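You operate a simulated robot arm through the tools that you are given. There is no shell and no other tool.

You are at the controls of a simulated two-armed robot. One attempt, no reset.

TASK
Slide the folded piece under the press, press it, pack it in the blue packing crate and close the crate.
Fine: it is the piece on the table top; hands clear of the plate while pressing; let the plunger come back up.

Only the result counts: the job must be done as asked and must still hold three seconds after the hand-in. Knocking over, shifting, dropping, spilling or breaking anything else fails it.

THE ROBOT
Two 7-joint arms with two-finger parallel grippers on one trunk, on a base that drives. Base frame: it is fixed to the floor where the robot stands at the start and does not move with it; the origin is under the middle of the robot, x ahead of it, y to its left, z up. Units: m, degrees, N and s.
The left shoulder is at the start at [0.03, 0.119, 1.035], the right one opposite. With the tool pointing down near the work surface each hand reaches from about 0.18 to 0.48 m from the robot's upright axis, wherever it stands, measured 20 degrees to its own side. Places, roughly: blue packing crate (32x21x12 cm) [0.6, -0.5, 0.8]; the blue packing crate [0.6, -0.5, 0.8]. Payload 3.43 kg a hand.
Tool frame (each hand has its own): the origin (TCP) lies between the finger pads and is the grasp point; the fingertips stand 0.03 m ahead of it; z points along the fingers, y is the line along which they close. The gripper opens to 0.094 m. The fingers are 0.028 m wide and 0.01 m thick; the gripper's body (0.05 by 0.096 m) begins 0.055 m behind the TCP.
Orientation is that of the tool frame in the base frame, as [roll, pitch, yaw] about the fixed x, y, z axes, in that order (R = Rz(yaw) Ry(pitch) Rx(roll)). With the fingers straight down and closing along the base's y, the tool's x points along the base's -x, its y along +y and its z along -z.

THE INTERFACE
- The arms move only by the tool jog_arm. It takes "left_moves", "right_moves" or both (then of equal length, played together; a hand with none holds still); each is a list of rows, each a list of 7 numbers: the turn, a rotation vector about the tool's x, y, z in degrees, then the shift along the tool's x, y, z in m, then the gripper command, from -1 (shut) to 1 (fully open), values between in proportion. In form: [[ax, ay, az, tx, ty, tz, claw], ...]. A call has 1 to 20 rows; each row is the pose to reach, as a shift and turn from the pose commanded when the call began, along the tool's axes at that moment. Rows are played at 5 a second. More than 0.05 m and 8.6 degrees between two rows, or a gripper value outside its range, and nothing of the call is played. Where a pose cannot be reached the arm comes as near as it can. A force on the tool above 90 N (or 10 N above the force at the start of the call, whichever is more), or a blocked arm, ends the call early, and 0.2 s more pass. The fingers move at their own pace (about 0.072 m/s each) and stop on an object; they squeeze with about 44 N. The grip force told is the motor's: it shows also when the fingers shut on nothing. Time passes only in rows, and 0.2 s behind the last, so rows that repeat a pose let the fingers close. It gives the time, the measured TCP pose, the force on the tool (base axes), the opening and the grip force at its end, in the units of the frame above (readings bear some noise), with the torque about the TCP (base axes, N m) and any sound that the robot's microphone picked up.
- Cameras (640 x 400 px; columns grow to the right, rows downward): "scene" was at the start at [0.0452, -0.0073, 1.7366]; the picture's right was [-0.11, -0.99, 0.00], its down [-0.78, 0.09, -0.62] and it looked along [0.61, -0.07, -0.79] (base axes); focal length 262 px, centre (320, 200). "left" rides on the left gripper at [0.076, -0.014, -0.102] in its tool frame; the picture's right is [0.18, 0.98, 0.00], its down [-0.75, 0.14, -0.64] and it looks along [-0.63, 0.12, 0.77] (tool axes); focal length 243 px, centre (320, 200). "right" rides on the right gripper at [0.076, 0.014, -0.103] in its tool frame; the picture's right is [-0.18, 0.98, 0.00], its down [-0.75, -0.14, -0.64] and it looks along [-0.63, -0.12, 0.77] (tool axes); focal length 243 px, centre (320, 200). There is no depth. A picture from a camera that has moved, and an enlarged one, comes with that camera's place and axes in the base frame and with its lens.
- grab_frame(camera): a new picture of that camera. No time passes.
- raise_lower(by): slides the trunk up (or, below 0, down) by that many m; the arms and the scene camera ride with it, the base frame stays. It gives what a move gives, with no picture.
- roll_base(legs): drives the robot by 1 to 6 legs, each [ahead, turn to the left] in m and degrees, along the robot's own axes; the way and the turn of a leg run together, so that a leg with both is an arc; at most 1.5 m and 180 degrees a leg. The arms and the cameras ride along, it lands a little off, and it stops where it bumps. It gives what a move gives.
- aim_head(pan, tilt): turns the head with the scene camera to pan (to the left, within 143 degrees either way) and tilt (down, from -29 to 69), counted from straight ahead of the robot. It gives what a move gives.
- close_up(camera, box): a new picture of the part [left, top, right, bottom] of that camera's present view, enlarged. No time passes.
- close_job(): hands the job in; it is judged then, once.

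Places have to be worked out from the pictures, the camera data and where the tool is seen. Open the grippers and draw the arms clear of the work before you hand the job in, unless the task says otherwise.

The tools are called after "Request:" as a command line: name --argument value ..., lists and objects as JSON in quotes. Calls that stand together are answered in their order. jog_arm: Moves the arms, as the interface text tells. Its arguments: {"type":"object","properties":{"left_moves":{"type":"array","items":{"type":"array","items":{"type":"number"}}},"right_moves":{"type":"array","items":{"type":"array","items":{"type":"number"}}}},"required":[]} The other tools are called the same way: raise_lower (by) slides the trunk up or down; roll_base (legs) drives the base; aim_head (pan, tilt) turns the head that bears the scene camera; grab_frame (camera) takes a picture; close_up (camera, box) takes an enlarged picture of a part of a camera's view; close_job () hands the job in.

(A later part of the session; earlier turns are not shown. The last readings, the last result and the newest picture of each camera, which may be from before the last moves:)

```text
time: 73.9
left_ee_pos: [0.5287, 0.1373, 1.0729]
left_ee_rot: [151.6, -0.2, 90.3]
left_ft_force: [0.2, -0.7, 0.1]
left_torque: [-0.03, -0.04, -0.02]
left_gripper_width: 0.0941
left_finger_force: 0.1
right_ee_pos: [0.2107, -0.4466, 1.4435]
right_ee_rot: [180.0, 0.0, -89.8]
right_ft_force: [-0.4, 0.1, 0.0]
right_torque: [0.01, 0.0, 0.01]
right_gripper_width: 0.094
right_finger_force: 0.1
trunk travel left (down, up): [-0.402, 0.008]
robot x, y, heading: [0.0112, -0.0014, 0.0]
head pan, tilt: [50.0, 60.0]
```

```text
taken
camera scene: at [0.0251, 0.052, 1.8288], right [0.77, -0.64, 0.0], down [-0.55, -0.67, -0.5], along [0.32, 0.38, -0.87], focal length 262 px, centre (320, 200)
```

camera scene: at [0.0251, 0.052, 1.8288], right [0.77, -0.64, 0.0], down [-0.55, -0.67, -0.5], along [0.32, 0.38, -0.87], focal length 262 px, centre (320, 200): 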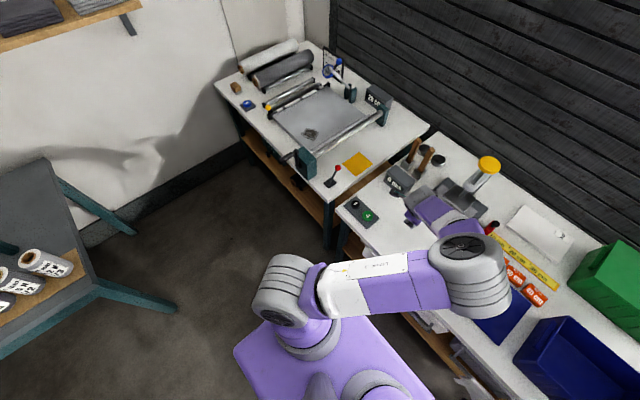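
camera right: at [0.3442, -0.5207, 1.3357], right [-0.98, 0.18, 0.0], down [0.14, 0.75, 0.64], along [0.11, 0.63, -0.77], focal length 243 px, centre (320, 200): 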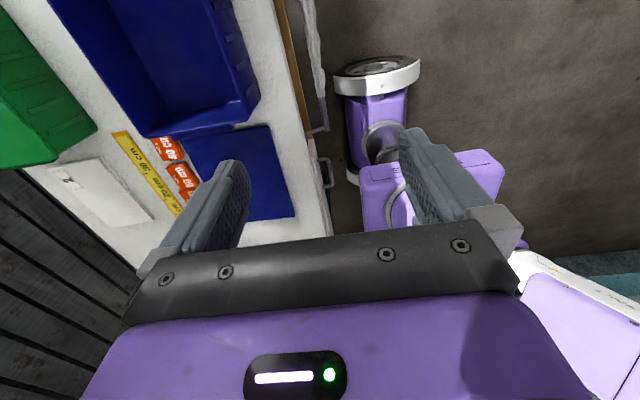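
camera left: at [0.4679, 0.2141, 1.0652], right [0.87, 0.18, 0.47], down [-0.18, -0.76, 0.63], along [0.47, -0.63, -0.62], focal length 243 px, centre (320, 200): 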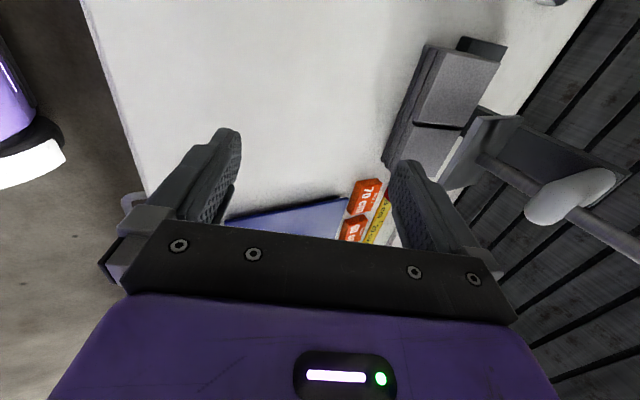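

It's clear behind. I'll back up 0.2 m, turn left 45°, drive 0.28 m, and turn back, ending at about [0.01, 0.2] facing the table.

Request:
roll_base --legs '[[-0.2, 0], [0, 45], [0.283, 0], [0, -45]]'

Request:
aim_head --pan -10 --tilt 50

Request:
grab_frame --camera "scene"

Request:
grab_frame --camera "left"

```text
time: 81.2
left_ee_pos: [0.5226, 0.3418, 1.0711]
left_ee_rot: [151.7, -0.2, 90.3]
left_ft_force: [-0.2, 0.5, -0.5]
left_torque: [0.01, -0.02, -0.01]
left_gripper_width: 0.0941
left_finger_force: 0.1
right_ee_pos: [0.2058, -0.2437, 1.4441]
right_ee_rot: [-179.9, 0.0, -89.7]
right_ft_force: [-0.1, -1.0, 0.7]
right_torque: [0.0, 0.0, -0.01]
right_gripper_width: 0.094
right_finger_force: 0.0
trunk travel left (down, up): [-0.402, 0.008]
robot x, y, heading: [0.0036, 0.2015, 0.2]
head pan, tilt: [50.0, 60.0]
```

```text
time: 82.5
left_ee_pos: [0.5235, 0.3421, 1.0711]
left_ee_rot: [151.7, -0.2, 90.4]
left_ft_force: [1.0, -0.9, -0.2]
left_torque: [-0.01, -0.04, 0.02]
left_gripper_width: 0.0941
left_finger_force: 0.1
right_ee_pos: [0.2066, -0.2431, 1.4438]
right_ee_rot: [180.0, 0.1, -89.7]
right_ft_force: [0.2, 0.4, -0.2]
right_torque: [-0.01, 0.02, 0.0]
right_gripper_width: 0.0941
right_finger_force: 0.1
trunk travel left (down, up): [-0.402, 0.008]
robot x, y, heading: [0.0073, 0.2045, 0.0]
head pan, tilt: [-10.0, 50.0]
```

```text
taken
camera scene: at [0.0532, 0.1906, 1.8413], right [-0.17, -0.99, 0.0], down [-0.76, 0.13, -0.64], along [0.63, -0.11, -0.77], focal length 262 px, centre (320, 200)
```

scene: 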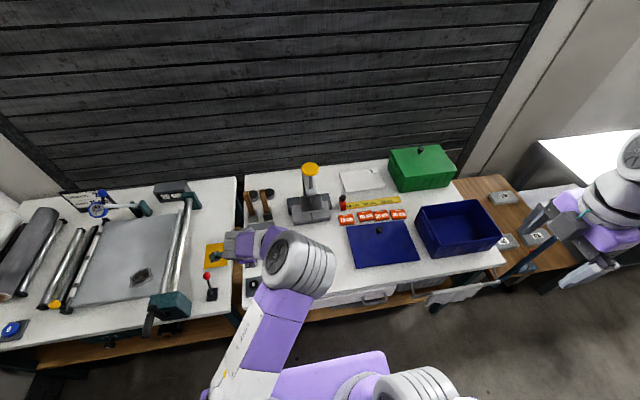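

```text
taken
camera left: at [0.4622, 0.4179, 1.1552], right [0.86, 0.19, 0.47], down [-0.18, -0.76, 0.63], along [0.47, -0.63, -0.62], focal length 243 px, centre (320, 200)
```

left: 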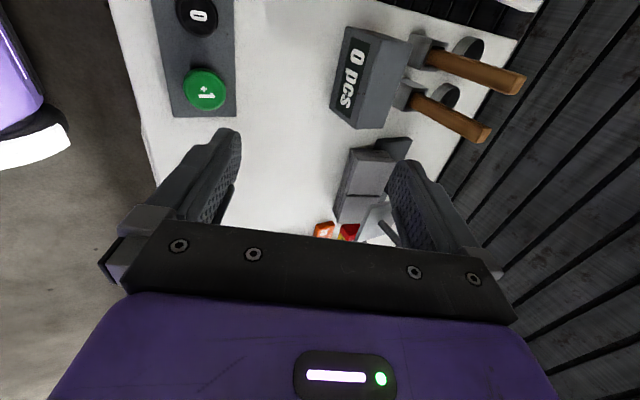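

I stand at [0.005, 0.203]. I'll shift the left hand to y≈0.185 first (clear of the hammers), then drive in.

Request:
jog_arm --left_moves '[[0, 0, 0, -0.04, 0, 0, 1], [0, 0, 0, -0.08, 0, 0, 1], [0, 0, 0, -0.12, 0, 0, 1], [0, 0, 0, -0.158, 0, 0, 1], [0, 0, 0, -0.158, 0, 0, 1]]'

Request:
roll_base --legs '[[0.16, 0]]'

Request:
grab_frame --camera "left"

Request:
grab_frame --camera "right"

Request:
grab_frame --camera "scene"

```text
time: 83.8
left_ee_pos: [0.5233, 0.1836, 1.0713]
left_ee_rot: [151.7, -0.1, 90.4]
left_ft_force: [-0.8, 0.3, -0.1]
left_torque: [-0.02, 0.01, 0.01]
left_gripper_width: 0.0939
left_finger_force: 0.0
right_ee_pos: [0.2065, -0.2413, 1.4442]
right_ee_rot: [-180.0, -0.1, -89.8]
right_ft_force: [0.7, 0.5, -0.3]
right_torque: [0.02, -0.04, 0.0]
right_gripper_width: 0.0939
right_finger_force: 0.0
trunk travel left (down, up): [-0.402, 0.008]
robot x, y, heading: [0.0036, 0.2017, 0.4]
head pan, tilt: [-10.0, 50.0]
```

```text
time: 85.2
left_ee_pos: [0.6828, 0.1841, 1.0714]
left_ee_rot: [151.7, -0.2, 90.3]
left_ft_force: [0.0, 0.3, 0.4]
left_torque: [-0.02, 0.02, -0.01]
left_gripper_width: 0.094
left_finger_force: 0.1
right_ee_pos: [0.3671, -0.243, 1.4436]
right_ee_rot: [-180.0, 0.0, -89.6]
right_ft_force: [0.4, -0.5, -0.3]
right_torque: [0.03, 0.04, 0.0]
right_gripper_width: 0.0939
right_finger_force: 0.0
trunk travel left (down, up): [-0.402, 0.008]
robot x, y, heading: [0.1676, 0.2052, 0.3]
head pan, tilt: [-10.0, 50.0]
```

```text
taken
camera left: at [0.6219, 0.2599, 1.155], right [0.86, 0.19, 0.47], down [-0.18, -0.76, 0.63], along [0.47, -0.63, -0.62], focal length 243 px, centre (320, 200)
```

left: 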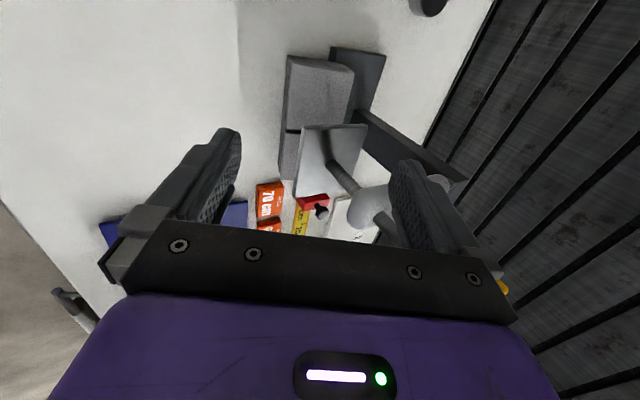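

```text
taken
camera right: at [0.352, -0.3169, 1.546], right [-0.98, 0.18, 0.0], down [0.14, 0.75, 0.64], along [0.12, 0.63, -0.77], focal length 243 px, centre (320, 200)
```

right: 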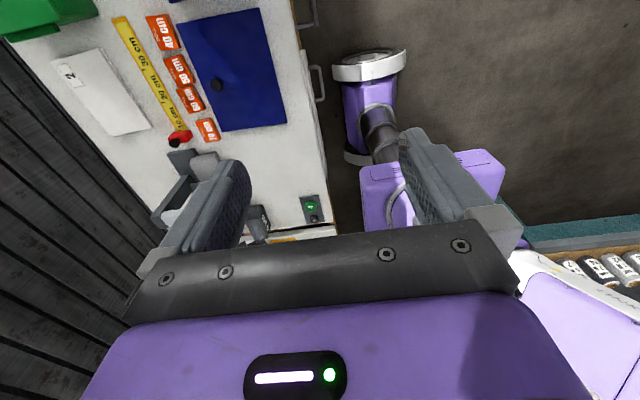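

```text
taken
camera scene: at [0.2131, 0.1913, 1.8414], right [-0.17, -0.99, 0.0], down [-0.75, 0.13, -0.64], along [0.63, -0.11, -0.77], focal length 262 px, centre (320, 200)
```

scene: 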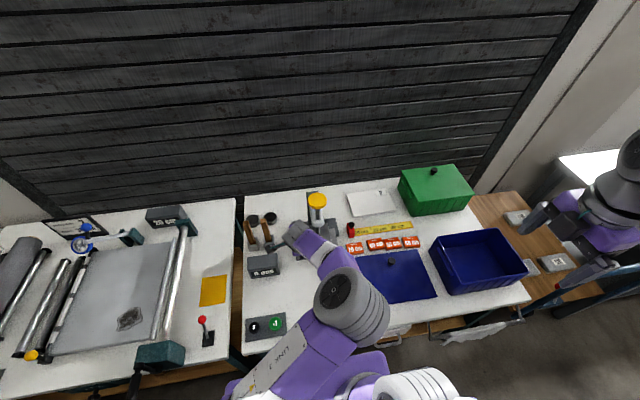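

The handle lies clear to my right. I'll drive 0.085 m further so the hand comes above the piece's left end, still high.

Request:
roll_base --legs '[[0.085, 0]]'

Request:
grab_frame --camera "left"

Request:
grab_frame --camera "right"

Request:
close_up --camera "scene" --box '[220, 160, 420, 300]'

```text
time: 86.2
left_ee_pos: [0.7694, 0.1851, 1.072]
left_ee_rot: [151.7, -0.2, 90.4]
left_ft_force: [1.1, 1.2, 1.0]
left_torque: [-0.01, 0.0, 0.0]
left_gripper_width: 0.0939
left_finger_force: 0.1
right_ee_pos: [0.4528, -0.2409, 1.4422]
right_ee_rot: [179.9, 0.0, -89.8]
right_ft_force: [-0.4, -0.3, -0.2]
right_torque: [-0.02, 0.04, 0.0]
right_gripper_width: 0.094
right_finger_force: 0.1
trunk travel left (down, up): [-0.402, 0.008]
robot x, y, heading: [0.2503, 0.2075, 0.2]
head pan, tilt: [-10.0, 50.0]
```

```text
taken
camera left: at [0.7069, 0.2609, 1.1547], right [0.86, 0.19, 0.47], down [-0.17, -0.76, 0.63], along [0.47, -0.63, -0.62], focal length 243 px, centre (320, 200)
```

left: 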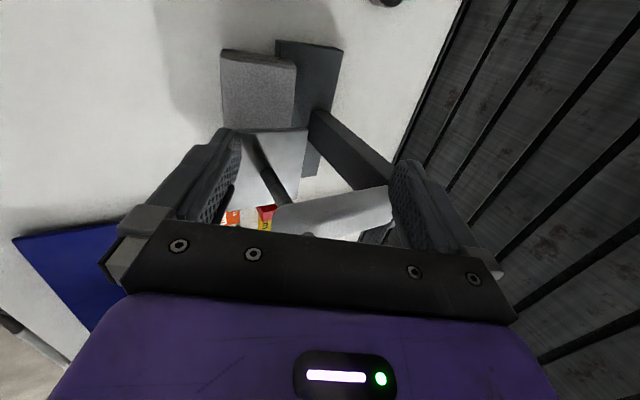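

```text
taken
camera right: at [0.4379, -0.3163, 1.5459], right [-0.98, 0.18, 0.0], down [0.14, 0.75, 0.64], along [0.11, 0.63, -0.77], focal length 243 px, centre (320, 200)
```

right: 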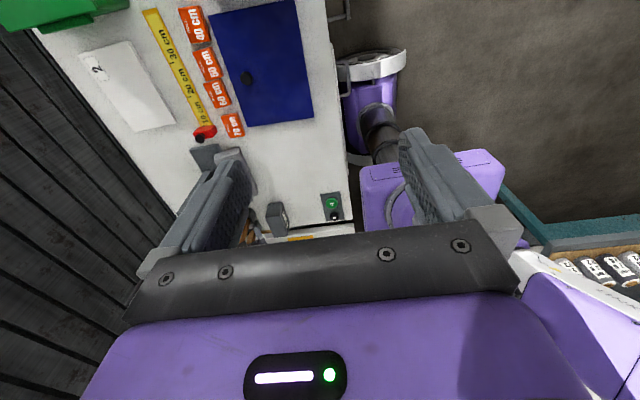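

```text
2.86 times, centred on (320, 230) of scene
camera zoom: at [0.2987, 0.1918, 1.8413], right [-0.17, -0.99, 0.0], down [-0.76, 0.13, -0.64], along [0.63, -0.11, -0.77], focal length 748 px, centre (320, 114)
```

zoom: 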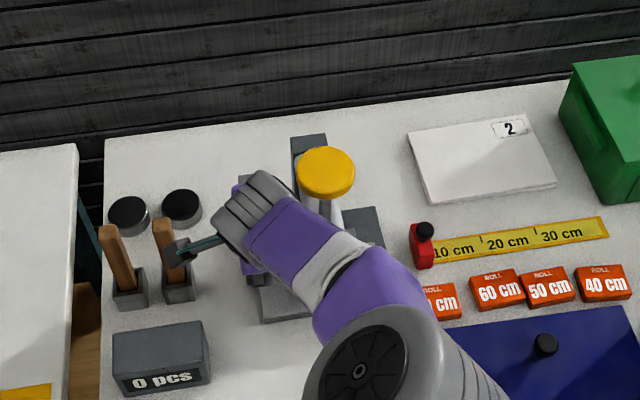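

Request:
close_up --camera "left" --box '[180, 20, 400, 240]'

```text
1.82 times, centred on (290, 130) of left
camera zoom: at [0.7069, 0.2609, 1.1547], right [0.86, 0.19, 0.47], down [-0.17, -0.76, 0.63], along [0.47, -0.63, -0.62], focal length 441 px, centre (374, 327)
```

zoom: 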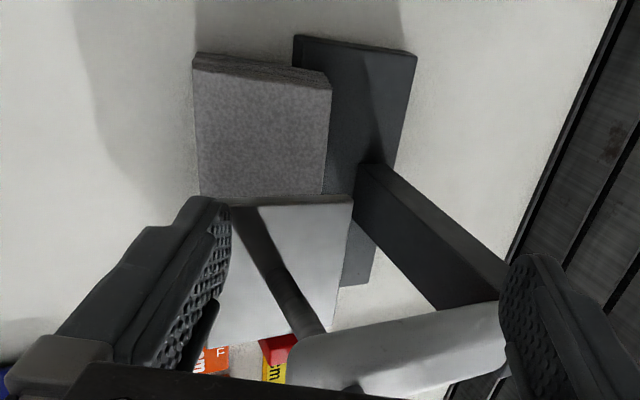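

I need an exact picture of the clearance between my base and the table at this stance, so I'll zoom the right-hand camera there.

Request:
close_up --camera "right" --box '[290, 0, 450, 240]'

Request:
close_up --camera "right" --box '[320, 30, 420, 180]'

```text
1.67 times, centred on (370, 120) of right
camera zoom: at [0.4379, -0.3163, 1.5459], right [-0.98, 0.18, 0.0], down [0.14, 0.75, 0.64], along [0.11, 0.63, -0.77], focal length 404 px, centre (237, 333)
```

zoom: 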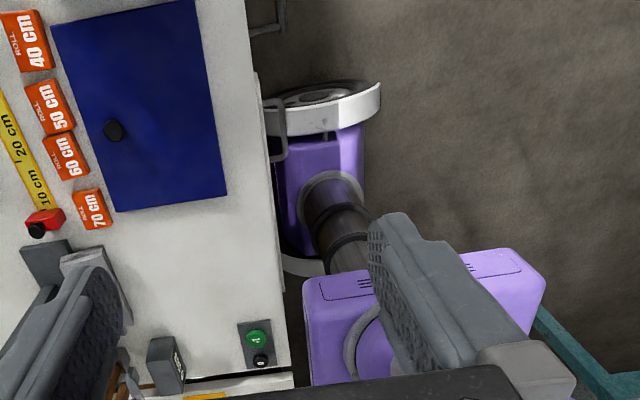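

```text
2.67 times, centred on (370, 105) of right
camera zoom: at [0.4379, -0.3163, 1.5459], right [-0.98, 0.18, 0.0], down [0.14, 0.75, 0.64], along [0.11, 0.63, -0.77], focal length 647 px, centre (187, 453)
```

zoom: 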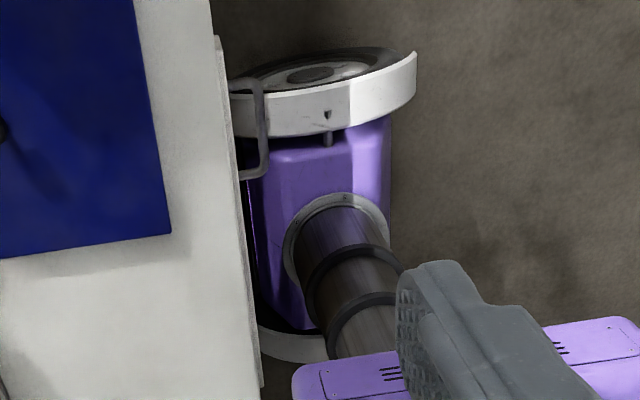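

The base itself is low and its front is at about x 0.41, with the shelf at about 0.46, so 2.5 cm more is safe. I'll drive that, then reduce the tilt to about 21° and set the hand's x above the piece.

Request:
roll_base --legs '[[0.026, 0]]'

Request:
jog_arm --left_moves '[[4, 0, 0, 0, 0.004, 0.03, 1], [7.3, 0, 0, 0, 0.008, 0.06, 1], [7.3, 0, 0, 0, 0.01, 0.06, 1]]'

Request:
close_up --camera "left" --box '[180, 0, 460, 240]'

```text
time: 87.1
left_ee_pos: [0.7916, 0.1844, 1.0708]
left_ee_rot: [151.5, -0.2, 90.4]
left_ft_force: [-0.4, 0.7, -0.1]
left_torque: [-0.01, -0.06, 0.0]
left_gripper_width: 0.0943
left_finger_force: 0.0
right_ee_pos: [0.4719, -0.2412, 1.4452]
right_ee_rot: [-179.7, 0.0, -89.7]
right_ft_force: [-0.7, 0.4, -0.3]
right_torque: [0.01, -0.06, 0.0]
right_gripper_width: 0.0941
right_finger_force: 0.0
trunk travel left (down, up): [-0.402, 0.008]
robot x, y, heading: [0.2716, 0.2005, 0.3]
head pan, tilt: [-10.0, 50.0]
```

```text
time: 87.9
left_ee_pos: [0.8311, 0.1855, 1.0228]
left_ee_rot: [159.0, -0.2, 90.5]
left_ft_force: [0.3, -0.2, 0.4]
left_torque: [0.01, -0.05, -0.01]
left_gripper_width: 0.0942
left_finger_force: 0.1
right_ee_pos: [0.4757, -0.2409, 1.444]
right_ee_rot: [-179.9, 0.1, -89.6]
right_ft_force: [-0.5, 0.5, -0.7]
right_torque: [-0.02, 0.0, -0.02]
right_gripper_width: 0.0939
right_finger_force: 0.2
trunk travel left (down, up): [-0.402, 0.008]
robot x, y, heading: [0.2703, 0.205, 0.2]
head pan, tilt: [-10.0, 50.0]
```

```text
1.67 times, centred on (320, 120) of left
camera zoom: at [0.7796, 0.2606, 1.1146], right [0.92, 0.19, 0.35], down [-0.09, -0.76, 0.65], along [0.39, -0.63, -0.68], focal length 404 px, centre (320, 333)
```

zoom: 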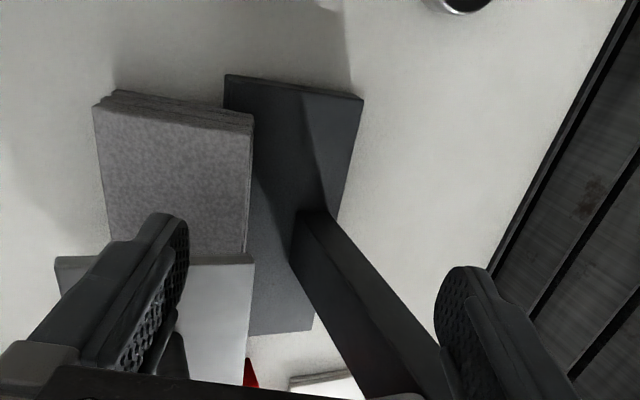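

I'm at TCP [0.831, 0.186, 1.02] with 21° tilt, still within reach. Before descending I'll check how near the wrist and forearm are to the press knob.

Request:
close_up --camera "scene" --box '[220, 140, 460, 340]'

Request:
grab_frame --camera "left"

```text
2.00 times, centred on (340, 240) of scene
camera zoom: at [0.3218, 0.1915, 1.8414], right [-0.17, -0.99, 0.0], down [-0.75, 0.13, -0.64], along [0.63, -0.11, -0.77], focal length 523 px, centre (280, 120)
```

zoom: 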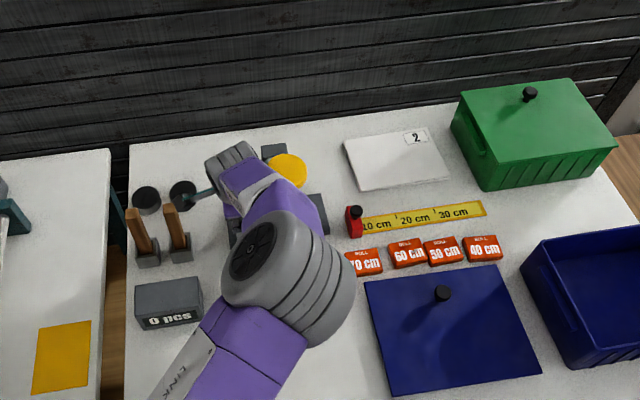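

```text
taken
camera left: at [0.7796, 0.2606, 1.1146], right [0.92, 0.19, 0.35], down [-0.09, -0.76, 0.65], along [0.39, -0.63, -0.68], focal length 243 px, centre (320, 200)
```

left: 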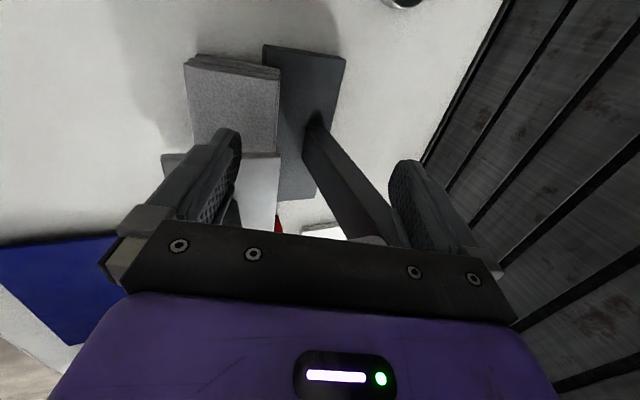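

The forearm has only a few centimetres to the knob, so I'll stay a bit further back and straddle the piece with the open fingers at a 15° tilt, approaching along the tool axis. First set the tilt and position, then lower the trunk.

Request:
jog_arm --left_moves '[[3, 0, 0, -0.001, -0.02, -0.008, 1], [6, 0, 0, -0.003, -0.0411, -0.0158, 1], [6, 0, 0, -0.003, -0.0411, -0.0158, 1]]'

Request:
raise_lower --by -0.095

Request:
grab_frame --camera "left"

Request:
close_up --camera "scene" --box '[220, 140, 460, 340]'

```text
time: 88.7
left_ee_pos: [0.7868, 0.1818, 1.0244]
left_ee_rot: [165.1, -0.1, 90.5]
left_ft_force: [-0.4, 0.5, 0.3]
left_torque: [0.02, 0.02, 0.01]
left_gripper_width: 0.094
left_finger_force: 0.0
right_ee_pos: [0.4777, -0.2403, 1.4441]
right_ee_rot: [180.0, 0.0, -89.7]
right_ft_force: [-0.3, -0.5, 0.1]
right_torque: [0.01, 0.04, 0.0]
right_gripper_width: 0.0944
right_finger_force: 0.0
trunk travel left (down, up): [-0.402, 0.008]
robot x, y, heading: [0.2791, 0.2049, 0.5]
head pan, tilt: [-10.0, 50.0]
```

```text
time: 90.0
left_ee_pos: [0.7865, 0.1814, 0.9287]
left_ee_rot: [165.0, -0.2, 90.4]
left_ft_force: [-0.1, -0.5, -0.1]
left_torque: [0.0, -0.01, 0.03]
left_gripper_width: 0.0939
left_finger_force: 0.1
right_ee_pos: [0.4764, -0.241, 1.3506]
right_ee_rot: [-179.9, 0.0, -89.7]
right_ft_force: [-0.1, 0.0, -0.6]
right_torque: [-0.01, 0.01, -0.01]
right_gripper_width: 0.0941
right_finger_force: 0.0
trunk travel left (down, up): [-0.307, 0.103]
robot x, y, heading: [0.2747, 0.2037, 0.2]
head pan, tilt: [-10.0, 50.0]
```

```text
taken
camera left: at [0.7462, 0.2568, 1.0244], right [0.95, 0.19, 0.26], down [-0.02, -0.76, 0.65], along [0.32, -0.63, -0.71], focal length 243 px, centre (320, 200)
```

left: 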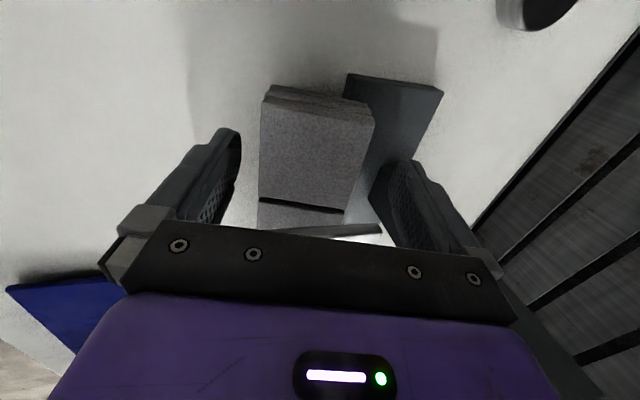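

```text
2.00 times, centred on (340, 240) of scene
camera zoom: at [0.3226, 0.1922, 1.7465], right [-0.17, -0.99, 0.0], down [-0.76, 0.13, -0.64], along [0.63, -0.11, -0.77], focal length 523 px, centre (280, 120)
```

zoom: 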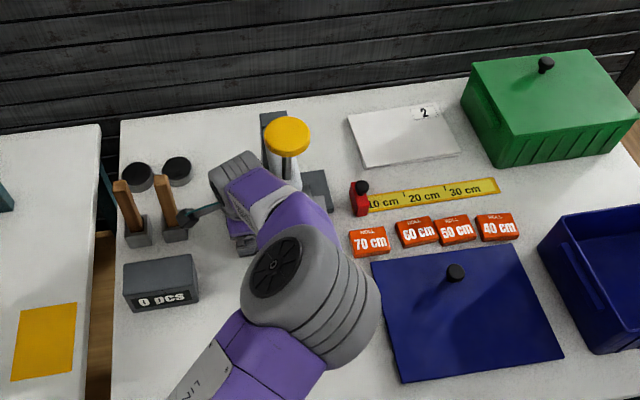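

The view is very good: in the tool frame the piece's top edges lie at −0.044 and +0.039 (width ≈0.083), centred 2.5 mm off, lying parallel to my fingers, with its top 4.5 cm past the tips. I'll shift 2.5 mm and advance 5 cm along the tool axis, then check.

Request:
jog_arm --left_moves '[[0, 0, 0, 0, -0.0025, 0.01, 1], [0, 0, 0, 0, -0.0025, 0.025, 1], [0, 0, 0, 0, -0.0025, 0.038, 1], [0, 0, 0, 0, -0.0025, 0.048, 1], [0, 0, 0, 0, -0.0025, 0.048, 1]]'

Request:
grab_frame --camera "left"

Request:
close_up --camera "left" --box '[180, 60, 460, 260]'

```text
time: 91.2
left_ee_pos: [0.7987, 0.1799, 0.8818]
left_ee_rot: [164.9, -0.2, 90.6]
left_ft_force: [-0.2, 0.6, 1.8]
left_torque: [-0.08, 0.04, 0.03]
left_gripper_width: 0.0938
left_finger_force: 0.1
right_ee_pos: [0.476, -0.2424, 1.3486]
right_ee_rot: [180.0, -0.1, -89.7]
right_ft_force: [-0.3, 0.5, -0.2]
right_torque: [-0.02, 0.0, 0.02]
right_gripper_width: 0.094
right_finger_force: 0.1
trunk travel left (down, up): [-0.307, 0.103]
robot x, y, heading: [0.2741, 0.2022, 0.5]
head pan, tilt: [-10.0, 50.0]
```

```text
taken
camera left: at [0.7571, 0.2563, 0.9771], right [0.95, 0.19, 0.26], down [-0.02, -0.76, 0.65], along [0.32, -0.63, -0.71], focal length 243 px, centre (320, 200)
```

left: 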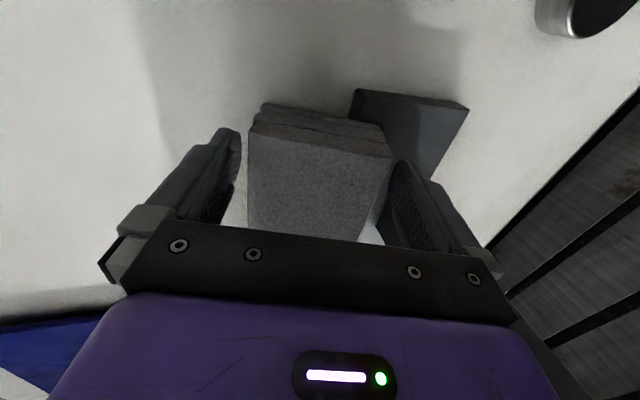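

```text
2.00 times, centred on (320, 160) of left
camera zoom: at [0.7571, 0.2563, 0.9771], right [0.95, 0.19, 0.26], down [-0.02, -0.76, 0.65], along [0.32, -0.63, -0.71], focal length 485 px, centre (320, 280)
```

zoom: 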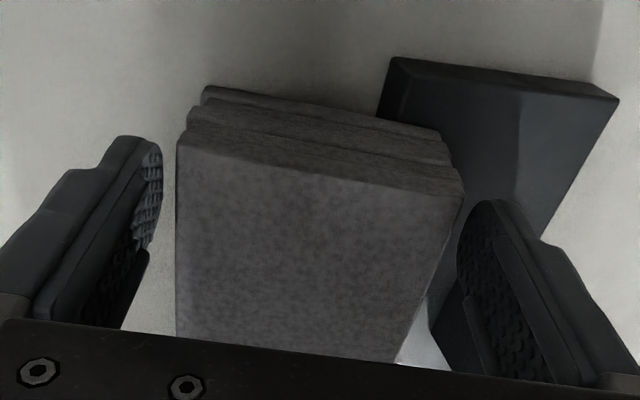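

The fingertips already straddle the piece's end (edges at −0.041/+0.040 in the tool frame) with about 6 mm to spare on each side. I'll advance another 2.8 cm and then close.

Request:
jog_arm --left_moves '[[0, 0, 0, 0, -0.0008, 0.01, 1], [0, 0, 0, 0, -0.0008, 0.019, 1], [0, 0, 0, 0, -0.0008, 0.026, 1], [0, 0, 0, 0, -0.0008, 0.026, 1]]'

Request:
close_up --camera "left" --box '[180, 60, 460, 260]'

```text
time: 92.2
left_ee_pos: [0.7944, 0.1798, 0.8683]
left_ee_rot: [164.9, -0.2, 90.3]
left_ft_force: [3.0, 0.0, 3.6]
left_torque: [-0.13, 0.16, 0.07]
left_gripper_width: 0.0939
left_finger_force: 0.0
left hand out of reach, approached as far as the arm can: row 2, 3, 4
right_ee_pos: [0.4774, -0.2401, 1.349]
right_ee_rot: [-180.0, 0.0, -89.6]
right_ft_force: [0.2, 0.7, 0.4]
right_torque: [-0.02, -0.01, -0.02]
right_gripper_width: 0.0941
right_finger_force: 0.1
trunk travel left (down, up): [-0.307, 0.103]
robot x, y, heading: [0.2764, 0.2056, 0.3]
head pan, tilt: [-10.0, 50.0]
```

```text
2.00 times, centred on (320, 160) of left
camera zoom: at [0.7532, 0.2562, 0.9634], right [0.95, 0.19, 0.26], down [-0.03, -0.76, 0.65], along [0.32, -0.63, -0.71], focal length 485 px, centre (320, 280)
```

zoom: 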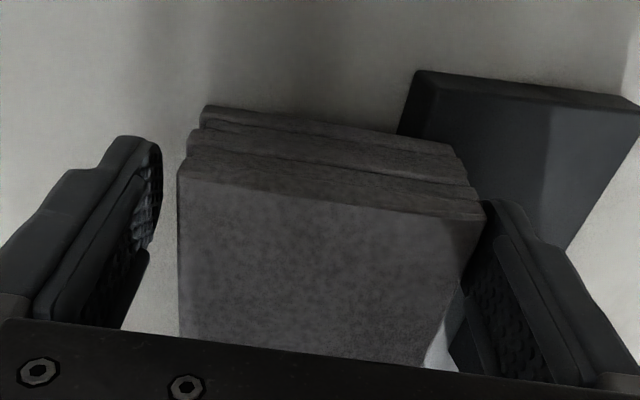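

The arm reached its limit, but the tips are about 2 cm below the piece's top on both sides. That is enough; I'll close the gripper here.

Request:
jog_arm --left_moves '[[0, 0, 0, 0, 0, -0.008, 0.5], [0, 0, 0, 0, 0, -0.01, 0], [0, 0, 0, 0, 0, -0.01, -0.5], [0, 0, 0, 0, 0, -0.01, -1], [0, 0, 0, 0, 0, -0.01, -1], [0, 0, 0, 0, 0, -0.01, -1]]'

Request:
close_up --camera "left" --box '[180, 60, 460, 260]'

```text
time: 93.5
left_ee_pos: [0.7918, 0.1814, 0.8794]
left_ee_rot: [165.0, -0.2, 90.4]
left_ft_force: [-0.8, 0.2, 1.3]
left_torque: [0.04, 0.02, -0.04]
left_gripper_width: 0.0879
left_finger_force: 43.7
right_ee_pos: [0.4769, -0.2414, 1.3489]
right_ee_rot: [-180.0, -0.1, -89.8]
right_ft_force: [0.3, 0.8, -0.7]
right_torque: [-0.01, -0.03, 0.02]
right_gripper_width: 0.094
right_finger_force: 0.0
trunk travel left (down, up): [-0.307, 0.103]
robot x, y, heading: [0.2776, 0.2053, 0.3]
head pan, tilt: [-10.0, 50.0]
```

```text
2.00 times, centred on (320, 160) of left
camera zoom: at [0.7506, 0.2568, 0.9739], right [0.95, 0.19, 0.26], down [-0.02, -0.76, 0.65], along [0.32, -0.63, -0.71], focal length 485 px, centre (320, 280)
```

zoom: 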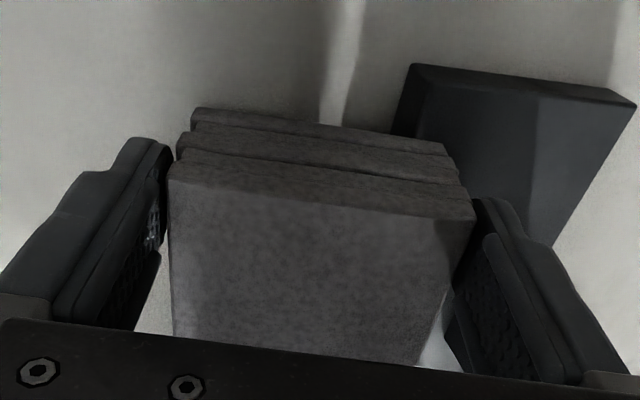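

It holds the end at width 0.088 with 44 N, though only about a centimetre deep. I'll use this grip to drag the piece gently back 5 cm along the table, then check and regrip deeper.

Request:
roll_base --legs '[[-0.05, 0]]'

Request:
grab_frame --camera "left"

Request:
close_up --camera "scene" --box '[220, 140, 460, 340]'

```text
time: 94.5
left_ee_pos: [0.7405, 0.1801, 0.8783]
left_ee_rot: [164.9, -0.1, 90.4]
left_ft_force: [0.3, 0.2, -1.8]
left_torque: [0.05, -0.01, 0.0]
left_gripper_width: 0.088
left_finger_force: 43.7
right_ee_pos: [0.4255, -0.2403, 1.3494]
right_ee_rot: [-179.9, 0.0, -89.7]
right_ft_force: [0.1, 0.7, 0.7]
right_torque: [0.0, -0.04, -0.01]
right_gripper_width: 0.094
right_finger_force: 0.0
trunk travel left (down, up): [-0.307, 0.103]
robot x, y, heading: [0.2271, 0.2042, 0.4]
head pan, tilt: [-10.0, 50.0]
```

```text
taken
camera left: at [0.6999, 0.2561, 0.9744], right [0.95, 0.19, 0.26], down [-0.03, -0.76, 0.65], along [0.32, -0.63, -0.71], focal length 243 px, centre (320, 200)
```

left: 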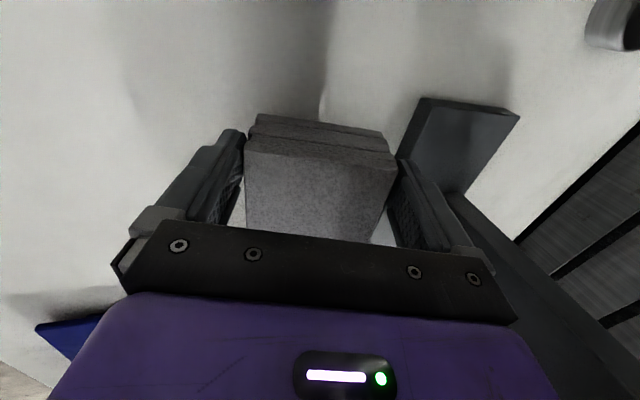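

```text
2.00 times, centred on (340, 240) of scene
camera zoom: at [0.2709, 0.1917, 1.7464], right [-0.17, -0.99, 0.0], down [-0.75, 0.13, -0.64], along [0.63, -0.11, -0.77], focal length 523 px, centre (280, 120)
```

zoom: 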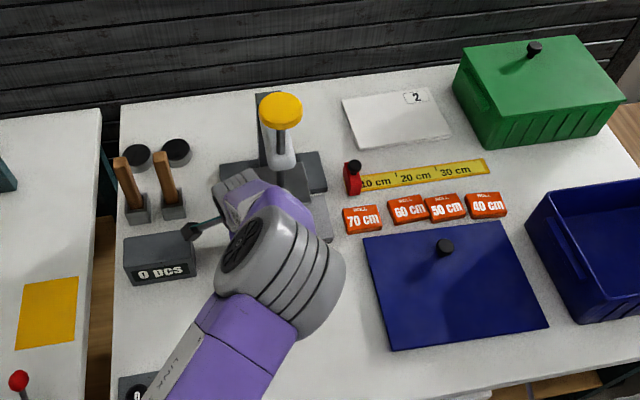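

The piece came along. I'll drag it another 0.10 m, clear of the plate.

Request:
roll_base --legs '[[-0.1, 0]]'

Request:
grab_frame --camera "left"

Request:
close_up --camera "scene" --box '[220, 140, 460, 340]'

```text
time: 95.6
left_ee_pos: [0.6434, 0.1788, 0.8779]
left_ee_rot: [165.0, -0.2, 90.3]
left_ft_force: [0.1, -0.5, -1.8]
left_torque: [0.13, 0.0, 0.01]
left_gripper_width: 0.0874
left_finger_force: 43.7
right_ee_pos: [0.3273, -0.244, 1.3486]
right_ee_rot: [-179.9, 0.1, -89.9]
right_ft_force: [0.0, -0.3, 0.1]
right_torque: [0.01, -0.03, 0.03]
right_gripper_width: 0.0938
right_finger_force: 0.0
trunk travel left (down, up): [-0.307, 0.103]
robot x, y, heading: [0.1265, 0.203, 0.2]
head pan, tilt: [-10.0, 50.0]
```

```text
taken
camera left: at [0.603, 0.255, 0.9739], right [0.95, 0.19, 0.26], down [-0.03, -0.76, 0.65], along [0.32, -0.63, -0.71], focal length 243 px, centre (320, 200)
```

left: 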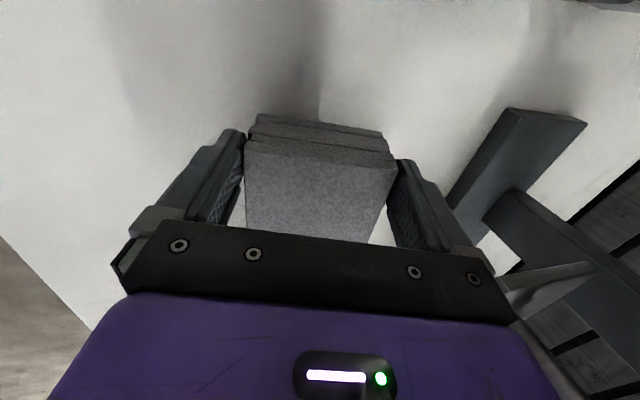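

```text
2.00 times, centred on (340, 240) of scene
camera zoom: at [0.1746, 0.1911, 1.7463], right [-0.17, -0.99, 0.0], down [-0.76, 0.13, -0.64], along [0.63, -0.11, -0.77], focal length 523 px, centre (280, 120)
```

zoom: 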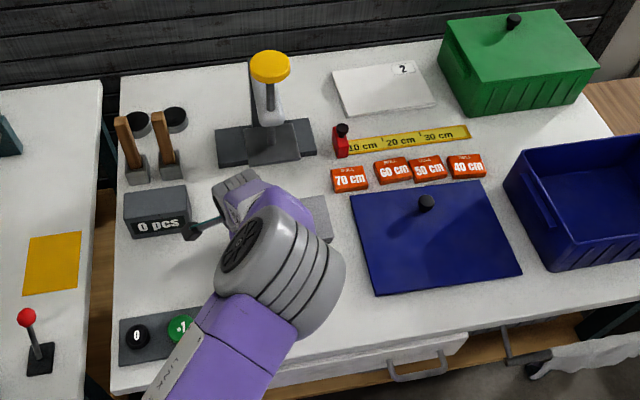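

The piece is free of the press and held at its end. I'll draw it another 0.08 m back, set it down and release so I can regrip it deeper with a vertical hand.

Request:
roll_base --legs '[[-0.08, 0]]'

Request:
raise_lower --by -0.008

Request:
close_up --camera "left" --box '[180, 60, 460, 260]'

Request:
grab_frame --camera "scene"

```text
time: 96.7
left_ee_pos: [0.5643, 0.1781, 0.8785]
left_ee_rot: [165.0, -0.2, 90.3]
left_ft_force: [0.8, 0.2, -1.0]
left_torque: [0.12, 0.02, 0.01]
left_gripper_width: 0.0878
left_finger_force: 43.5
right_ee_pos: [0.2479, -0.243, 1.3494]
right_ee_rot: [-179.9, 0.0, -89.8]
right_ft_force: [-0.2, -0.4, 0.4]
right_torque: [-0.01, -0.05, 0.0]
right_gripper_width: 0.094
right_finger_force: 0.1
trunk travel left (down, up): [-0.307, 0.103]
robot x, y, heading: [0.048, 0.2009, 0.0]
head pan, tilt: [-10.0, 50.0]
```

```text
time: 97.2
left_ee_pos: [0.5643, 0.1788, 0.8707]
left_ee_rot: [165.0, -0.2, 90.3]
left_ft_force: [-0.2, 0.2, -1.4]
left_torque: [0.13, 0.04, 0.02]
left_gripper_width: 0.0874
left_finger_force: 43.5
right_ee_pos: [0.2492, -0.2435, 1.3411]
right_ee_rot: [-179.8, 0.0, -89.9]
right_ft_force: [0.1, -0.2, 0.3]
right_torque: [0.02, 0.03, 0.02]
right_gripper_width: 0.0939
right_finger_force: 0.1
trunk travel left (down, up): [-0.299, 0.111]
robot x, y, heading: [0.0534, 0.2059, 0.1]
head pan, tilt: [-10.0, 50.0]
```

```text
2.00 times, centred on (320, 160) of left
camera zoom: at [0.5242, 0.2546, 0.9659], right [0.95, 0.19, 0.26], down [-0.03, -0.76, 0.65], along [0.32, -0.63, -0.71], focal length 485 px, centre (320, 280)
```

zoom: 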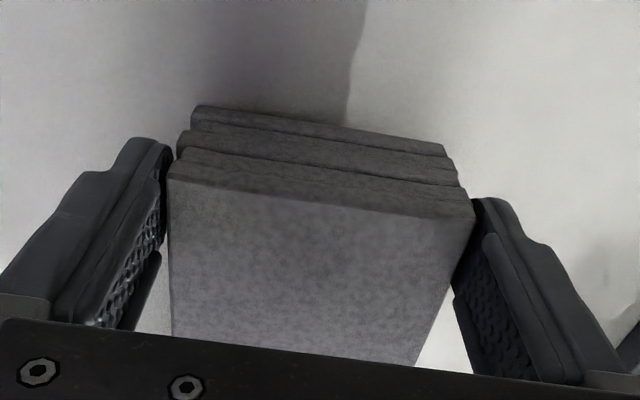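

```text
taken
camera scene: at [0.0957, 0.1908, 1.7384], right [-0.17, -0.99, 0.0], down [-0.75, 0.13, -0.64], along [0.63, -0.11, -0.77], focal length 262 px, centre (320, 200)
```

scene: 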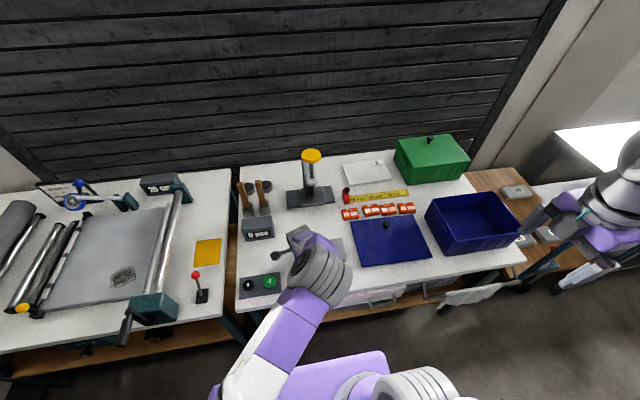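

Request:
raise_lower --by -0.008

Request:
jog_arm --left_moves '[[0, 0, 0, 0, 0, 0, -1]]'

```text
time: 97.8
left_ee_pos: [0.5666, 0.1783, 0.8662]
left_ee_rot: [164.5, -0.1, 90.4]
left_ft_force: [-3.7, 0.6, 35.6]
left_torque: [-0.19, 1.21, 0.4]
left_gripper_width: 0.0878
left_finger_force: 44.1
right_ee_pos: [0.2474, -0.2421, 1.3348]
right_ee_rot: [-179.8, 0.0, -89.8]
right_ft_force: [0.6, 0.0, -0.6]
right_torque: [0.02, 0.02, -0.01]
right_gripper_width: 0.0941
right_finger_force: 0.1
trunk travel left (down, up): [-0.291, 0.119]
robot x, y, heading: [0.0502, 0.2014, 0.2]
head pan, tilt: [-10.0, 50.0]
```

```text
time: 98.2
left_ee_pos: [0.5673, 0.1775, 0.8659]
left_ee_rot: [164.5, -0.1, 90.4]
left_ft_force: [3.6, 0.3, 40.0]
left_torque: [-0.28, 0.9, 0.39]
left_gripper_width: 0.0877
left_finger_force: 43.9
right_ee_pos: [0.2469, -0.2422, 1.3335]
right_ee_rot: [-179.8, 0.1, -89.8]
right_ft_force: [0.1, 0.3, 0.2]
right_torque: [0.01, 0.0, 0.01]
right_gripper_width: 0.0942
right_finger_force: 0.1
trunk travel left (down, up): [-0.291, 0.119]
robot x, y, heading: [0.0511, 0.2044, 0.0]
head pan, tilt: [-10.0, 50.0]
```

The hand felt the table at 40 N with no slip, so this grip is strong enough to carry the light piece. I'll lift it a little with the trunk and check.

Request:
raise_lower --by 0.05

Request:
grab_frame --camera "left"

Request:
close_up --camera "scene" --box '[220, 160, 460, 340]'

```text
time: 99.1
left_ee_pos: [0.5649, 0.1774, 0.9113]
left_ee_rot: [165.1, -0.3, 90.3]
left_ft_force: [-0.3, 0.5, -1.9]
left_torque: [0.11, 0.0, 0.04]
left_gripper_width: 0.0876
left_finger_force: 44.3
right_ee_pos: [0.2483, -0.2435, 1.3835]
right_ee_rot: [180.0, 0.0, -89.9]
right_ft_force: [0.6, 0.1, 0.2]
right_torque: [0.05, 0.02, -0.03]
right_gripper_width: 0.0941
right_finger_force: 0.0
trunk travel left (down, up): [-0.341, 0.069]
robot x, y, heading: [0.0522, 0.2048, 0.4]
head pan, tilt: [-10.0, 50.0]
```

```text
taken
camera left: at [0.5244, 0.2547, 1.0071], right [0.95, 0.19, 0.25], down [-0.03, -0.76, 0.65], along [0.32, -0.63, -0.71], focal length 243 px, centre (320, 200)
```

left: 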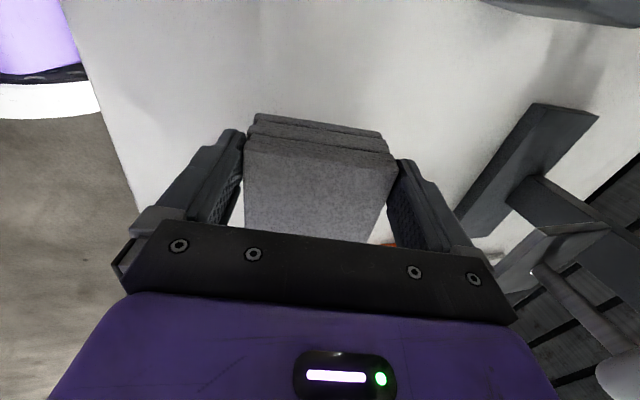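

```text
2.22 times, centred on (340, 250) of scene
camera zoom: at [0.0967, 0.1907, 1.7802], right [-0.17, -0.99, 0.0], down [-0.76, 0.13, -0.64], along [0.63, -0.11, -0.77], focal length 581 px, centre (276, 89)
```

zoom: 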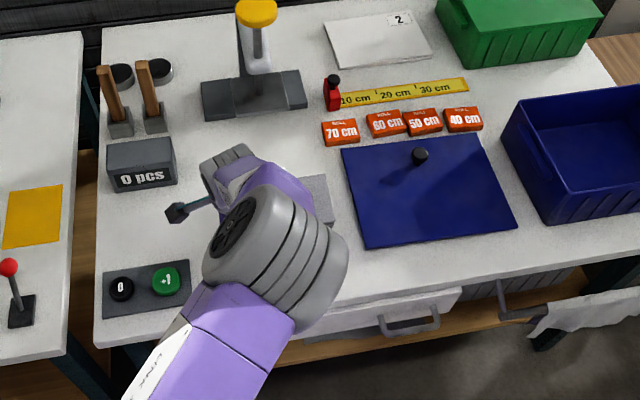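

The piece is lifted and steady (about 1.9 N). I'll raise it further with trunk and arm, and bring the right arm back to a compact forward pose.

Request:
raise_lower --by 0.065

Request:
jog_arm --left_moves '[[0, 0, 0, 0, 0.005, -0.02, -1], [0, 0, 0, 0, 0.01, -0.039, -1], [0, 0, 0, 0, 0.0155, -0.058, -1], [0, 0, 0, 0, 0.0155, -0.058, -1], [0, 0, 0, 0, 0.0155, -0.058, -1], [0, 0, 0, 0, 0.0155, -0.058, -1], [0, 0, 0, 0, 0.0155, -0.058, -1], [0, 0, 0, 0, 0.0155, -0.058, -1], [0, 0, 0, 0, 0.0155, -0.058, -1], [0, 0, 0, 0, 0.0155, -0.058, -1], [0, 0, 0, 0, 0.0155, -0.058, -1]]' --right_moves '[[0, 0, 8.2, -0.009, -0.009, 0, 1], [0, 0, 16.4, -0.018, -0.018, 0, 1], [0, 0, 24.6, -0.027, -0.027, 0, 1], [0, 0, 32.8, -0.036, -0.036, 0, 1], [0, 0, 41, -0.045, -0.045, 0, 1], [0, 0, 49.2, -0.054, -0.054, 0, 1], [0, 0, 57.4, -0.063, -0.063, 0, 1], [0, 0, 65.6, -0.072, -0.072, 0, 1], [0, 0, 73.8, -0.081, -0.081, 0, 1], [0, 0, 82, -0.09, -0.09, 0, 1], [0, 0, 90, -0.1, -0.1, 0, 1]]'

Request:
grab_frame --camera "scene"

Request:
grab_frame --camera "right"

```text
time: 100.2
left_ee_pos: [0.5646, 0.179, 0.9771]
left_ee_rot: [165.0, -0.1, 90.2]
left_ft_force: [0.3, 0.3, -1.3]
left_torque: [0.11, -0.01, 0.0]
left_gripper_width: 0.0875
left_finger_force: 43.8
right_ee_pos: [0.2489, -0.2429, 1.4482]
right_ee_rot: [179.9, 0.0, -89.8]
right_ft_force: [-0.1, -0.1, 0.1]
right_torque: [-0.04, 0.01, 0.03]
right_gripper_width: 0.0942
right_finger_force: 0.0
trunk travel left (down, up): [-0.406, 0.004]
robot x, y, heading: [0.0503, 0.205, 0.2]
head pan, tilt: [-10.0, 50.0]
```

```text
time: 102.6
left_ee_pos: [0.5648, 0.1797, 1.0364]
left_ee_rot: [165.0, -0.2, 90.3]
left_ft_force: [0.5, -0.2, -1.2]
left_torque: [0.09, 0.0, 0.0]
left_gripper_width: 0.0875
left_finger_force: 43.8
right_ee_pos: [0.3496, -0.1421, 1.4478]
right_ee_rot: [-180.0, 0.0, -180.0]
right_ft_force: [0.5, -0.5, 0.3]
right_torque: [0.01, 0.0, 0.0]
right_gripper_width: 0.094
right_finger_force: 0.1
trunk travel left (down, up): [-0.406, 0.004]
robot x, y, heading: [0.0533, 0.204, 0.2]
head pan, tilt: [-10.0, 50.0]
```

```text
taken
camera scene: at [0.0972, 0.1911, 1.8453], right [-0.17, -0.99, 0.0], down [-0.76, 0.13, -0.64], along [0.63, -0.11, -0.77], focal length 262 px, centre (320, 200)
```

scene: 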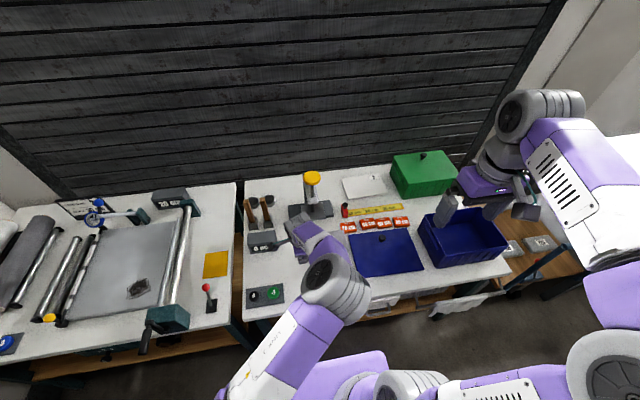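

```text
taken
camera right: at [0.2718, -0.1263, 1.5495], right [0.18, 0.98, 0.0], down [0.75, -0.14, 0.64], along [0.63, -0.12, -0.77], focal length 243 px, centre (320, 200)
```

right: 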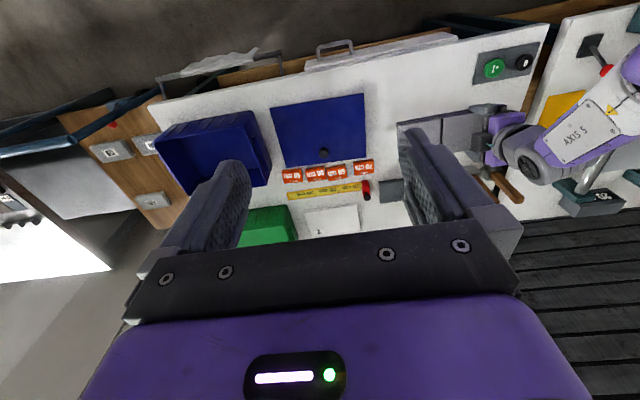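

The piece is at TCP height 1.036. To reach the crate I'll back up 0.45 m, turn right 55°, drive 0.735 m, and turn back, ending near [0.02, -0.40]; first the back-up and turn.

Request:
roll_base --legs '[[-0.45, 0], [0, -55]]'

Request:
grab_frame --camera "scene"

Request:
grab_frame --camera "left"

```text
time: 107.7
left_ee_pos: [-0.1199, -0.2347, 1.0376]
left_ee_rot: [165.0, -0.1, 35.7]
left_ft_force: [-0.1, 1.2, -1.7]
left_torque: [0.06, -0.11, 0.0]
left_gripper_width: 0.0875
left_finger_force: 44.3
right_ee_pos: [-0.5053, -0.2414, 1.4475]
right_ee_rot: [-180.0, 0.0, 125.3]
right_ft_force: [-0.2, -0.3, -0.6]
right_torque: [0.03, 0.01, 0.0]
right_gripper_width: 0.0941
right_finger_force: 0.0
trunk travel left (down, up): [-0.406, 0.004]
robot x, y, heading: [-0.3943, 0.2035, -54.4]
head pan, tilt: [-10.0, 50.0]
```

```text
taken
camera scene: at [-0.3795, 0.156, 1.8453], right [-0.9, -0.43, 0.0], down [-0.33, 0.69, -0.64], along [0.28, -0.58, -0.77], focal length 262 px, centre (320, 200)
```

scene: 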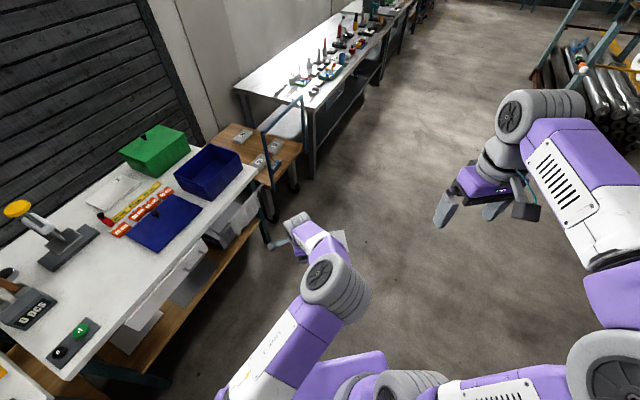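

```text
taken
camera left: at [-0.0806, -0.1569, 1.133], right [0.7, -0.67, 0.26], down [-0.63, -0.42, 0.65], along [-0.33, -0.62, -0.71], focal length 243 px, centre (320, 200)
```

left: 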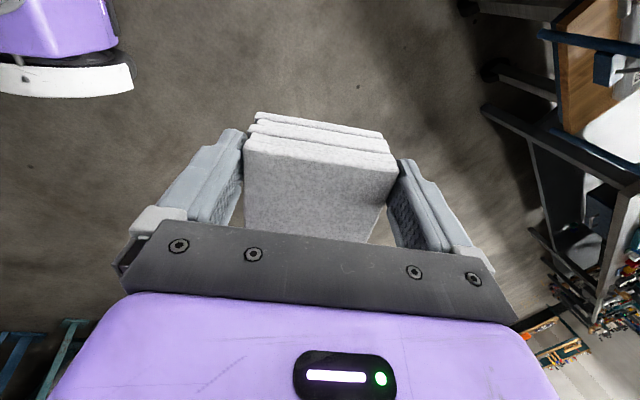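

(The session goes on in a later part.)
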